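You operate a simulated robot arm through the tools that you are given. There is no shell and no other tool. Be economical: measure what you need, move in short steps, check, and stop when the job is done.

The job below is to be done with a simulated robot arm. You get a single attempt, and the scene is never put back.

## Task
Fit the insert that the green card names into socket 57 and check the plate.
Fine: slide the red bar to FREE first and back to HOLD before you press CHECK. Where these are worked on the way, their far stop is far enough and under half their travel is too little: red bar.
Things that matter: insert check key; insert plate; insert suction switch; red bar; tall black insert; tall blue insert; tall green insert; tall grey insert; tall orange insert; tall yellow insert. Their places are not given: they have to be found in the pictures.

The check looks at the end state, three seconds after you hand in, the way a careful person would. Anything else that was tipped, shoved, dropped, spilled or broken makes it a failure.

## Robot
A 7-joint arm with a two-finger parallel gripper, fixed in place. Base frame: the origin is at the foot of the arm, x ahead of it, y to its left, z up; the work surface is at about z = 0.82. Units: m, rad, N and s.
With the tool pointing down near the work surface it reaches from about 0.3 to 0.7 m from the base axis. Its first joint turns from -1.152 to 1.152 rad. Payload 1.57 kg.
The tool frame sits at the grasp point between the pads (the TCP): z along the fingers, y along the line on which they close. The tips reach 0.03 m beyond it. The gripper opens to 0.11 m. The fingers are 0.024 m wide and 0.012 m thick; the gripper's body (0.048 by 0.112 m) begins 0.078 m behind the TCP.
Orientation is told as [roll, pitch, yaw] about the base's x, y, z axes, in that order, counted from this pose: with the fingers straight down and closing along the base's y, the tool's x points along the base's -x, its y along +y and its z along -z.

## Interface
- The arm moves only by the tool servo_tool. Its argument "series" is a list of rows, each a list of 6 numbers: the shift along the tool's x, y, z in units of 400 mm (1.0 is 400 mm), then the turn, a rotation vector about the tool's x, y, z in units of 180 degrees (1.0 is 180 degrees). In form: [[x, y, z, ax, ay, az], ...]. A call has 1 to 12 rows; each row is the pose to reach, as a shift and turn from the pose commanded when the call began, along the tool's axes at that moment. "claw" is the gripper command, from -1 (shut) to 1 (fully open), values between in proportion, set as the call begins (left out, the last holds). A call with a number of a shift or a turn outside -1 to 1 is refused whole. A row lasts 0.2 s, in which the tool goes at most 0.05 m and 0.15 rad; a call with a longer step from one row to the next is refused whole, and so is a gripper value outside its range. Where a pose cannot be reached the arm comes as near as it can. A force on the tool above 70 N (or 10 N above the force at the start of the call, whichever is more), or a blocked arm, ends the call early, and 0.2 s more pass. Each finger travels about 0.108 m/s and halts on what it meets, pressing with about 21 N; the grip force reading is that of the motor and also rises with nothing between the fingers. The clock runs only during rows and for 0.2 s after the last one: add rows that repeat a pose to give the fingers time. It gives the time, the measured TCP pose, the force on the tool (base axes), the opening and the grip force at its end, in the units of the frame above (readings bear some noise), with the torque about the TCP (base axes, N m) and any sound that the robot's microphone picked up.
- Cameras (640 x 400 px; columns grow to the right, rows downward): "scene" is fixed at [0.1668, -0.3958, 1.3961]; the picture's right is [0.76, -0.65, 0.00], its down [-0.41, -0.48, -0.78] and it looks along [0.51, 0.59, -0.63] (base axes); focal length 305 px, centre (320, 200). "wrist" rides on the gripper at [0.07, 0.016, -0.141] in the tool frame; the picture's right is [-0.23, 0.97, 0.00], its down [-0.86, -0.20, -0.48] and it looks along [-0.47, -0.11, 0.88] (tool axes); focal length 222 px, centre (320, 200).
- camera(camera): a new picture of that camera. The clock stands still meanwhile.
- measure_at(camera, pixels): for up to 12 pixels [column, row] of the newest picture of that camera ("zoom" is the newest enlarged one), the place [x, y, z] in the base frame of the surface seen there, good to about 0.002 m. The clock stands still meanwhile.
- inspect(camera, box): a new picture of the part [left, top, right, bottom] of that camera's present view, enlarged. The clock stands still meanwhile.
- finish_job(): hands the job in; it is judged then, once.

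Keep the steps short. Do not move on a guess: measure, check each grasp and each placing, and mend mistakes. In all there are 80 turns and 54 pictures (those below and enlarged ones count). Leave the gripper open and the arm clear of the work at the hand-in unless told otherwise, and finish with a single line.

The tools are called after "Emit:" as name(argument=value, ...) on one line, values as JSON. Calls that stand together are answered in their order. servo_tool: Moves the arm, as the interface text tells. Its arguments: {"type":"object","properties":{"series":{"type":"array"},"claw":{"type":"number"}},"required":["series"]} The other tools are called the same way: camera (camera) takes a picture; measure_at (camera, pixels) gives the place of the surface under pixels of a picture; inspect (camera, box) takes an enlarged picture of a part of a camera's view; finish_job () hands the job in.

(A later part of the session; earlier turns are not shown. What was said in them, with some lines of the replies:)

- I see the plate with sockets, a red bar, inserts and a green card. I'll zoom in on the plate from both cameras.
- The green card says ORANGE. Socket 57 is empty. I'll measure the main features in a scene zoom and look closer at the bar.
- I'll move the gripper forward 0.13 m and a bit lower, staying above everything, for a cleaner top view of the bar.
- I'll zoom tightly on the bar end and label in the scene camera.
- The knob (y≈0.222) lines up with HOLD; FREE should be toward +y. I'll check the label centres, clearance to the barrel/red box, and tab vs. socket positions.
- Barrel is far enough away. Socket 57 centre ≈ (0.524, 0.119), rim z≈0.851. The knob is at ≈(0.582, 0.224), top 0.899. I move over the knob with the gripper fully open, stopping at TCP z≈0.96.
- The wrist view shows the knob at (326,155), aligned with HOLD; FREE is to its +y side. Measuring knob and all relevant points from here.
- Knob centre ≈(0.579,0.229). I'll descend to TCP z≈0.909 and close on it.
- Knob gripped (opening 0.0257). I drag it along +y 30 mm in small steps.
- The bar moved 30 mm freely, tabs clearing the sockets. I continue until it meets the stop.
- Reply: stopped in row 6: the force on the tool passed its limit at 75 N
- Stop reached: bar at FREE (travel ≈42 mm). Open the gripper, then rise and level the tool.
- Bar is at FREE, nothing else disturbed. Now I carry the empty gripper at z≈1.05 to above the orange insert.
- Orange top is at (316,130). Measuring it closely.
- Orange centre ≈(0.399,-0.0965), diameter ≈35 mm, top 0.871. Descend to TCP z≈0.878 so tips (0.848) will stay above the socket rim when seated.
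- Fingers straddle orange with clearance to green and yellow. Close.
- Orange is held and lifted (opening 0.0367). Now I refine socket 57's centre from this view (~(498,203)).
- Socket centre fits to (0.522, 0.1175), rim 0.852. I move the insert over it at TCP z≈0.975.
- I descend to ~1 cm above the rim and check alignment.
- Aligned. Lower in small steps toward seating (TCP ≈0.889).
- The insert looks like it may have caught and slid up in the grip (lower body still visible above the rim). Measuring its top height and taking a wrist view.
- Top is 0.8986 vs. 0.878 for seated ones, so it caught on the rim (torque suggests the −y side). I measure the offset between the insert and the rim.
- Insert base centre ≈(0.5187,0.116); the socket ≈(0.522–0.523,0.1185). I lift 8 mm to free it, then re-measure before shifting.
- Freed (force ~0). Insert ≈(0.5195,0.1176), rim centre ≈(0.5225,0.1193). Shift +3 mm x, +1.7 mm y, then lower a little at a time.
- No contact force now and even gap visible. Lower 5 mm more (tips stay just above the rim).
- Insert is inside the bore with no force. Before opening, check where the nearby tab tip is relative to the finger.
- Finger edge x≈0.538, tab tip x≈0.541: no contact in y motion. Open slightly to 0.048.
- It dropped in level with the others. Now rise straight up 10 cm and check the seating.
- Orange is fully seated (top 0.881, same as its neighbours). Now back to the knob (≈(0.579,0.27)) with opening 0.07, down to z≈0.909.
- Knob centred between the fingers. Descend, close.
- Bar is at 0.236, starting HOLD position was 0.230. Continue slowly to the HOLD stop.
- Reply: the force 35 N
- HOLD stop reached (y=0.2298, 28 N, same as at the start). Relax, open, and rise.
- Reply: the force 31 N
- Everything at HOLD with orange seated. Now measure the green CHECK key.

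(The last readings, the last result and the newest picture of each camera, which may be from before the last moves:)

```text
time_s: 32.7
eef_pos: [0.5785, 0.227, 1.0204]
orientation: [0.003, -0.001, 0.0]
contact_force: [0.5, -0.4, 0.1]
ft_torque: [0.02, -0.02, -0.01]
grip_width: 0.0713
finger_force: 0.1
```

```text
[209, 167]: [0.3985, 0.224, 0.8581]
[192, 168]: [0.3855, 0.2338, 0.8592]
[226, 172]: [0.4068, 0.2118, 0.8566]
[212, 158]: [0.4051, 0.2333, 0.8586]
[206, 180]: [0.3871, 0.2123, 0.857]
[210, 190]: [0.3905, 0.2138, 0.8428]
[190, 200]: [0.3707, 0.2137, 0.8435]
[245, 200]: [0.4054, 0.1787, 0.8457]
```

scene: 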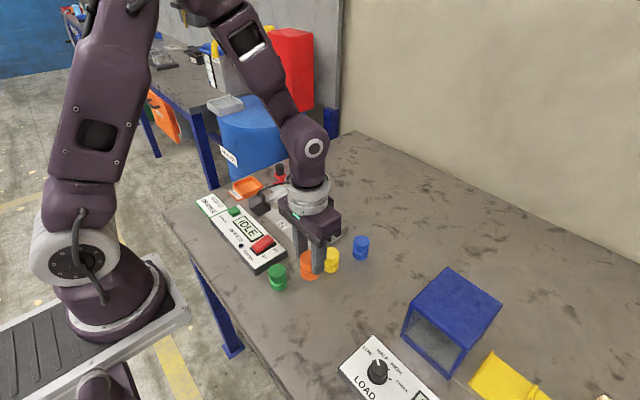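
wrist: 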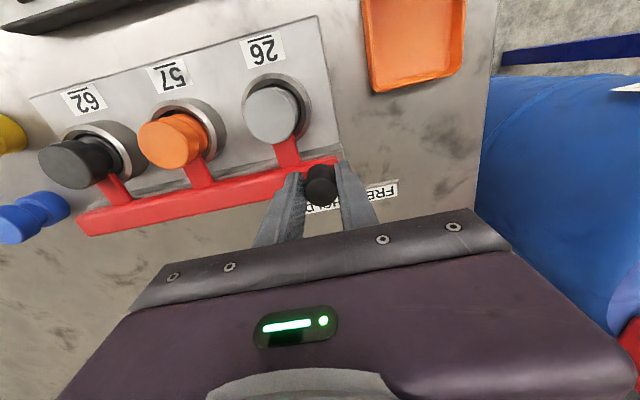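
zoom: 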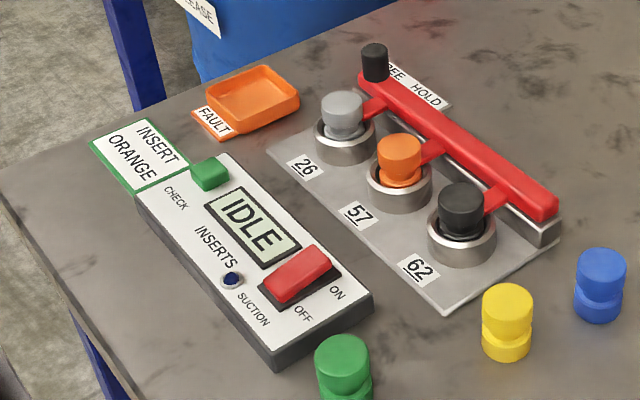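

Key centre ≈(0.396,0.223), top 0.858. I close the fingers and move above it to TCP z≈0.905.

Emit:
servo_tool(series=[[0.1, -0.004, 0, 0, 0, 0], [0.2, -0.008, 0, 0, 0, 0], [0.3, -0.01, 0, 0, 0, 0], [0.4, -0.01, 0, 0, 0, 0], [0.456, -0.01, 0.05, 0, 0, 0], [0.456, -0.01, 0.15, 0, 0, 0], [0.456, -0.01, 0.23, 0, 0, 0], [0.456, -0.01, 0.288, 0, 0, 0], [0.456, -0.01, 0.288, 0, 0, 0]], claw=-1)

Emit:
inspect(camera="scene", box=[190, 155, 310, 255])

Emit:
camera(camera="wrist")

```text
time_s: 34.7
eef_pos: [0.3966, 0.2259, 0.9038]
orientation: [0.003, -0.002, 0.002]
contact_force: [0.6, 0.7, 0.0]
ft_torque: [0.04, 0.02, -0.01]
grip_width: 0.0001
finger_force: 20.9
```

```text
4.00 times, centred on (250, 205) of scene
```

zoom: 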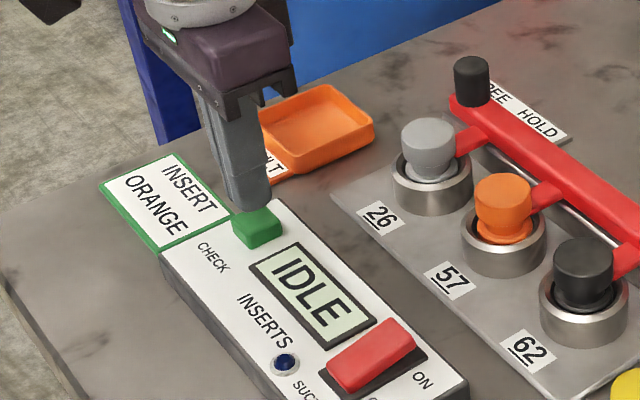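

```text
15 pictures are left
```

wrist: 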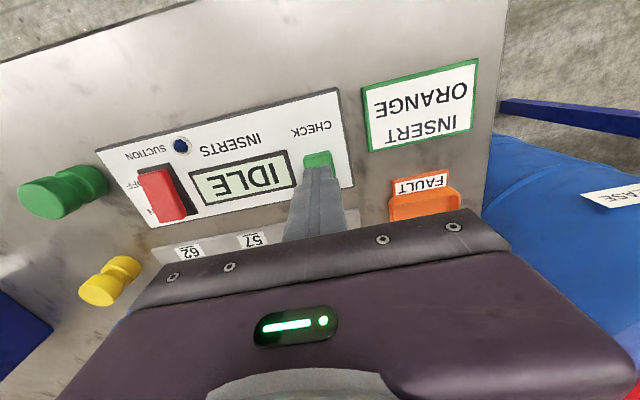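

Tips are above the key. Press down slowly, ~5 mm past contact, then back up.

Emit:
servo_tool(series=[[0, -0.005, 0.015, 0, 0, 0], [0, -0.005, 0.03, 0, 0, 0], [0, -0.005, 0.04, 0, 0, 0], [0, -0.005, 0.046, 0, 0, 0], [0, -0.005, 0.052, 0, 0, 0]])

Emit:
inspect(camera="scene", box=[190, 155, 350, 285])

```text
time_s: 35.9
eef_pos: [0.3972, 0.2239, 0.8828]
orientation: [0.004, -0.003, 0.0]
contact_force: [-1.7, 0.3, 8.8]
ft_torque: [0.04, 0.11, -0.05]
grip_width: 0.0
finger_force: 21.1
heard: click
```

```text
3.08 times, centred on (270, 220) of scene
```

zoom: 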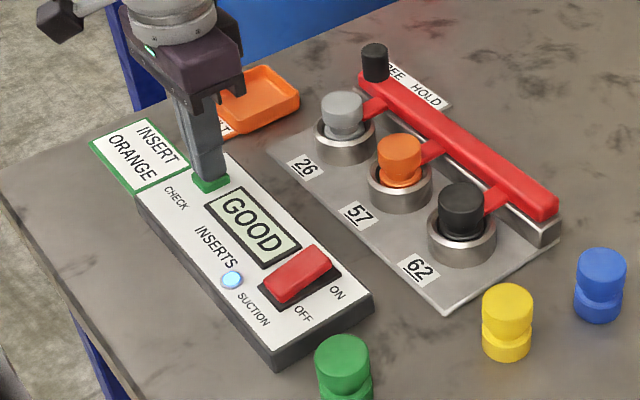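

Click heard, display shows GOOD (a lamp also lit). Rise straight up and open the gripper.

Emit:
servo_tool(series=[[0, 0, -0.05, 0, 0, 0], [0, 0, -0.15, 0, 0, 0], [0, 0, -0.27, 0, 0, 0], [0, 0, -0.39, 0, 0, 0], [0, 0, -0.5, 0, 0, 0]])

Emit:
servo_tool(series=[[0, 0, 0, 0, 0, 0], [0, 0, 0, 0, 0, 0], [0, 0, 0, 0, 0, 0], [0, 0, 0, 0, 0, 0], [0, 0, 0, 0, 0, 0]], claw=1)

Emit:
inspect(camera="scene", box=[190, 155, 390, 315])

Emit:
inspect(camera="wrist", box=[200, 60, 460, 240])

```text
time_s: 37.1
eef_pos: [0.3979, 0.2202, 1.0836]
orientation: [0.004, -0.001, -0.001]
contact_force: [0.0, -0.5, 0.4]
ft_torque: [-0.01, -0.02, 0.0]
grip_width: 0.0
finger_force: 20.6
```

```text
time_s: 38.3
eef_pos: [0.3971, 0.2216, 1.0825]
orientation: [0.004, -0.002, 0.003]
contact_force: [0.5, -0.9, 0.0]
ft_torque: [-0.02, -0.02, -0.02]
grip_width: 0.1102
finger_force: 0.1
```

```text
2.50 times, centred on (290, 235) of scene
```

zoom: 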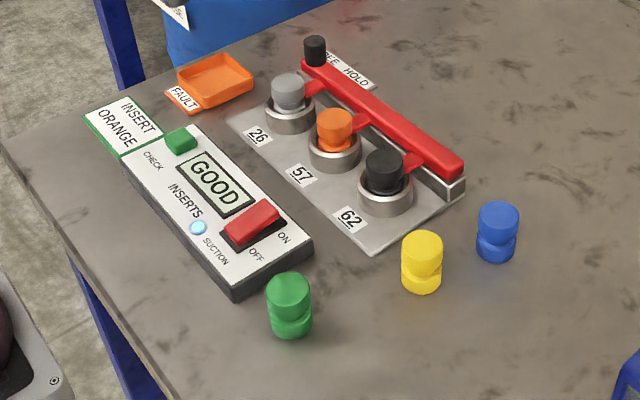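

```text
2.22 times, centred on (330, 150) of wrist
```

zoom: 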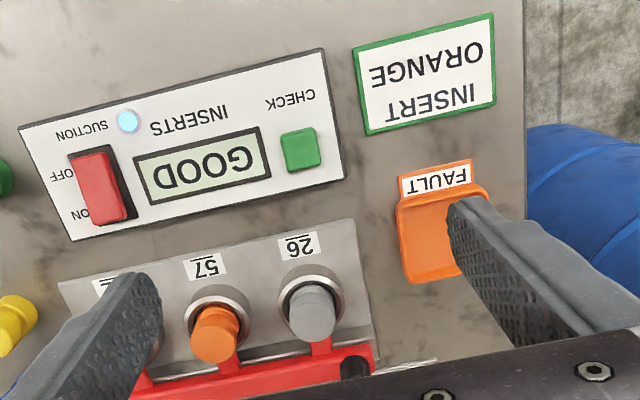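

GOOD stays on the display. Orange is seated in 57, the bar is at HOLD, and the other inserts are undisturbed. The gripper is open and clear, so I hand in.

Emit:
finish_job()

```text
The job is handed in.
```

The orange insert is in socket 57, the red bar went to FREE and is back at HOLD, and CHECK reads GOOD; the suction lamp lit at the check though I never touched its switch.
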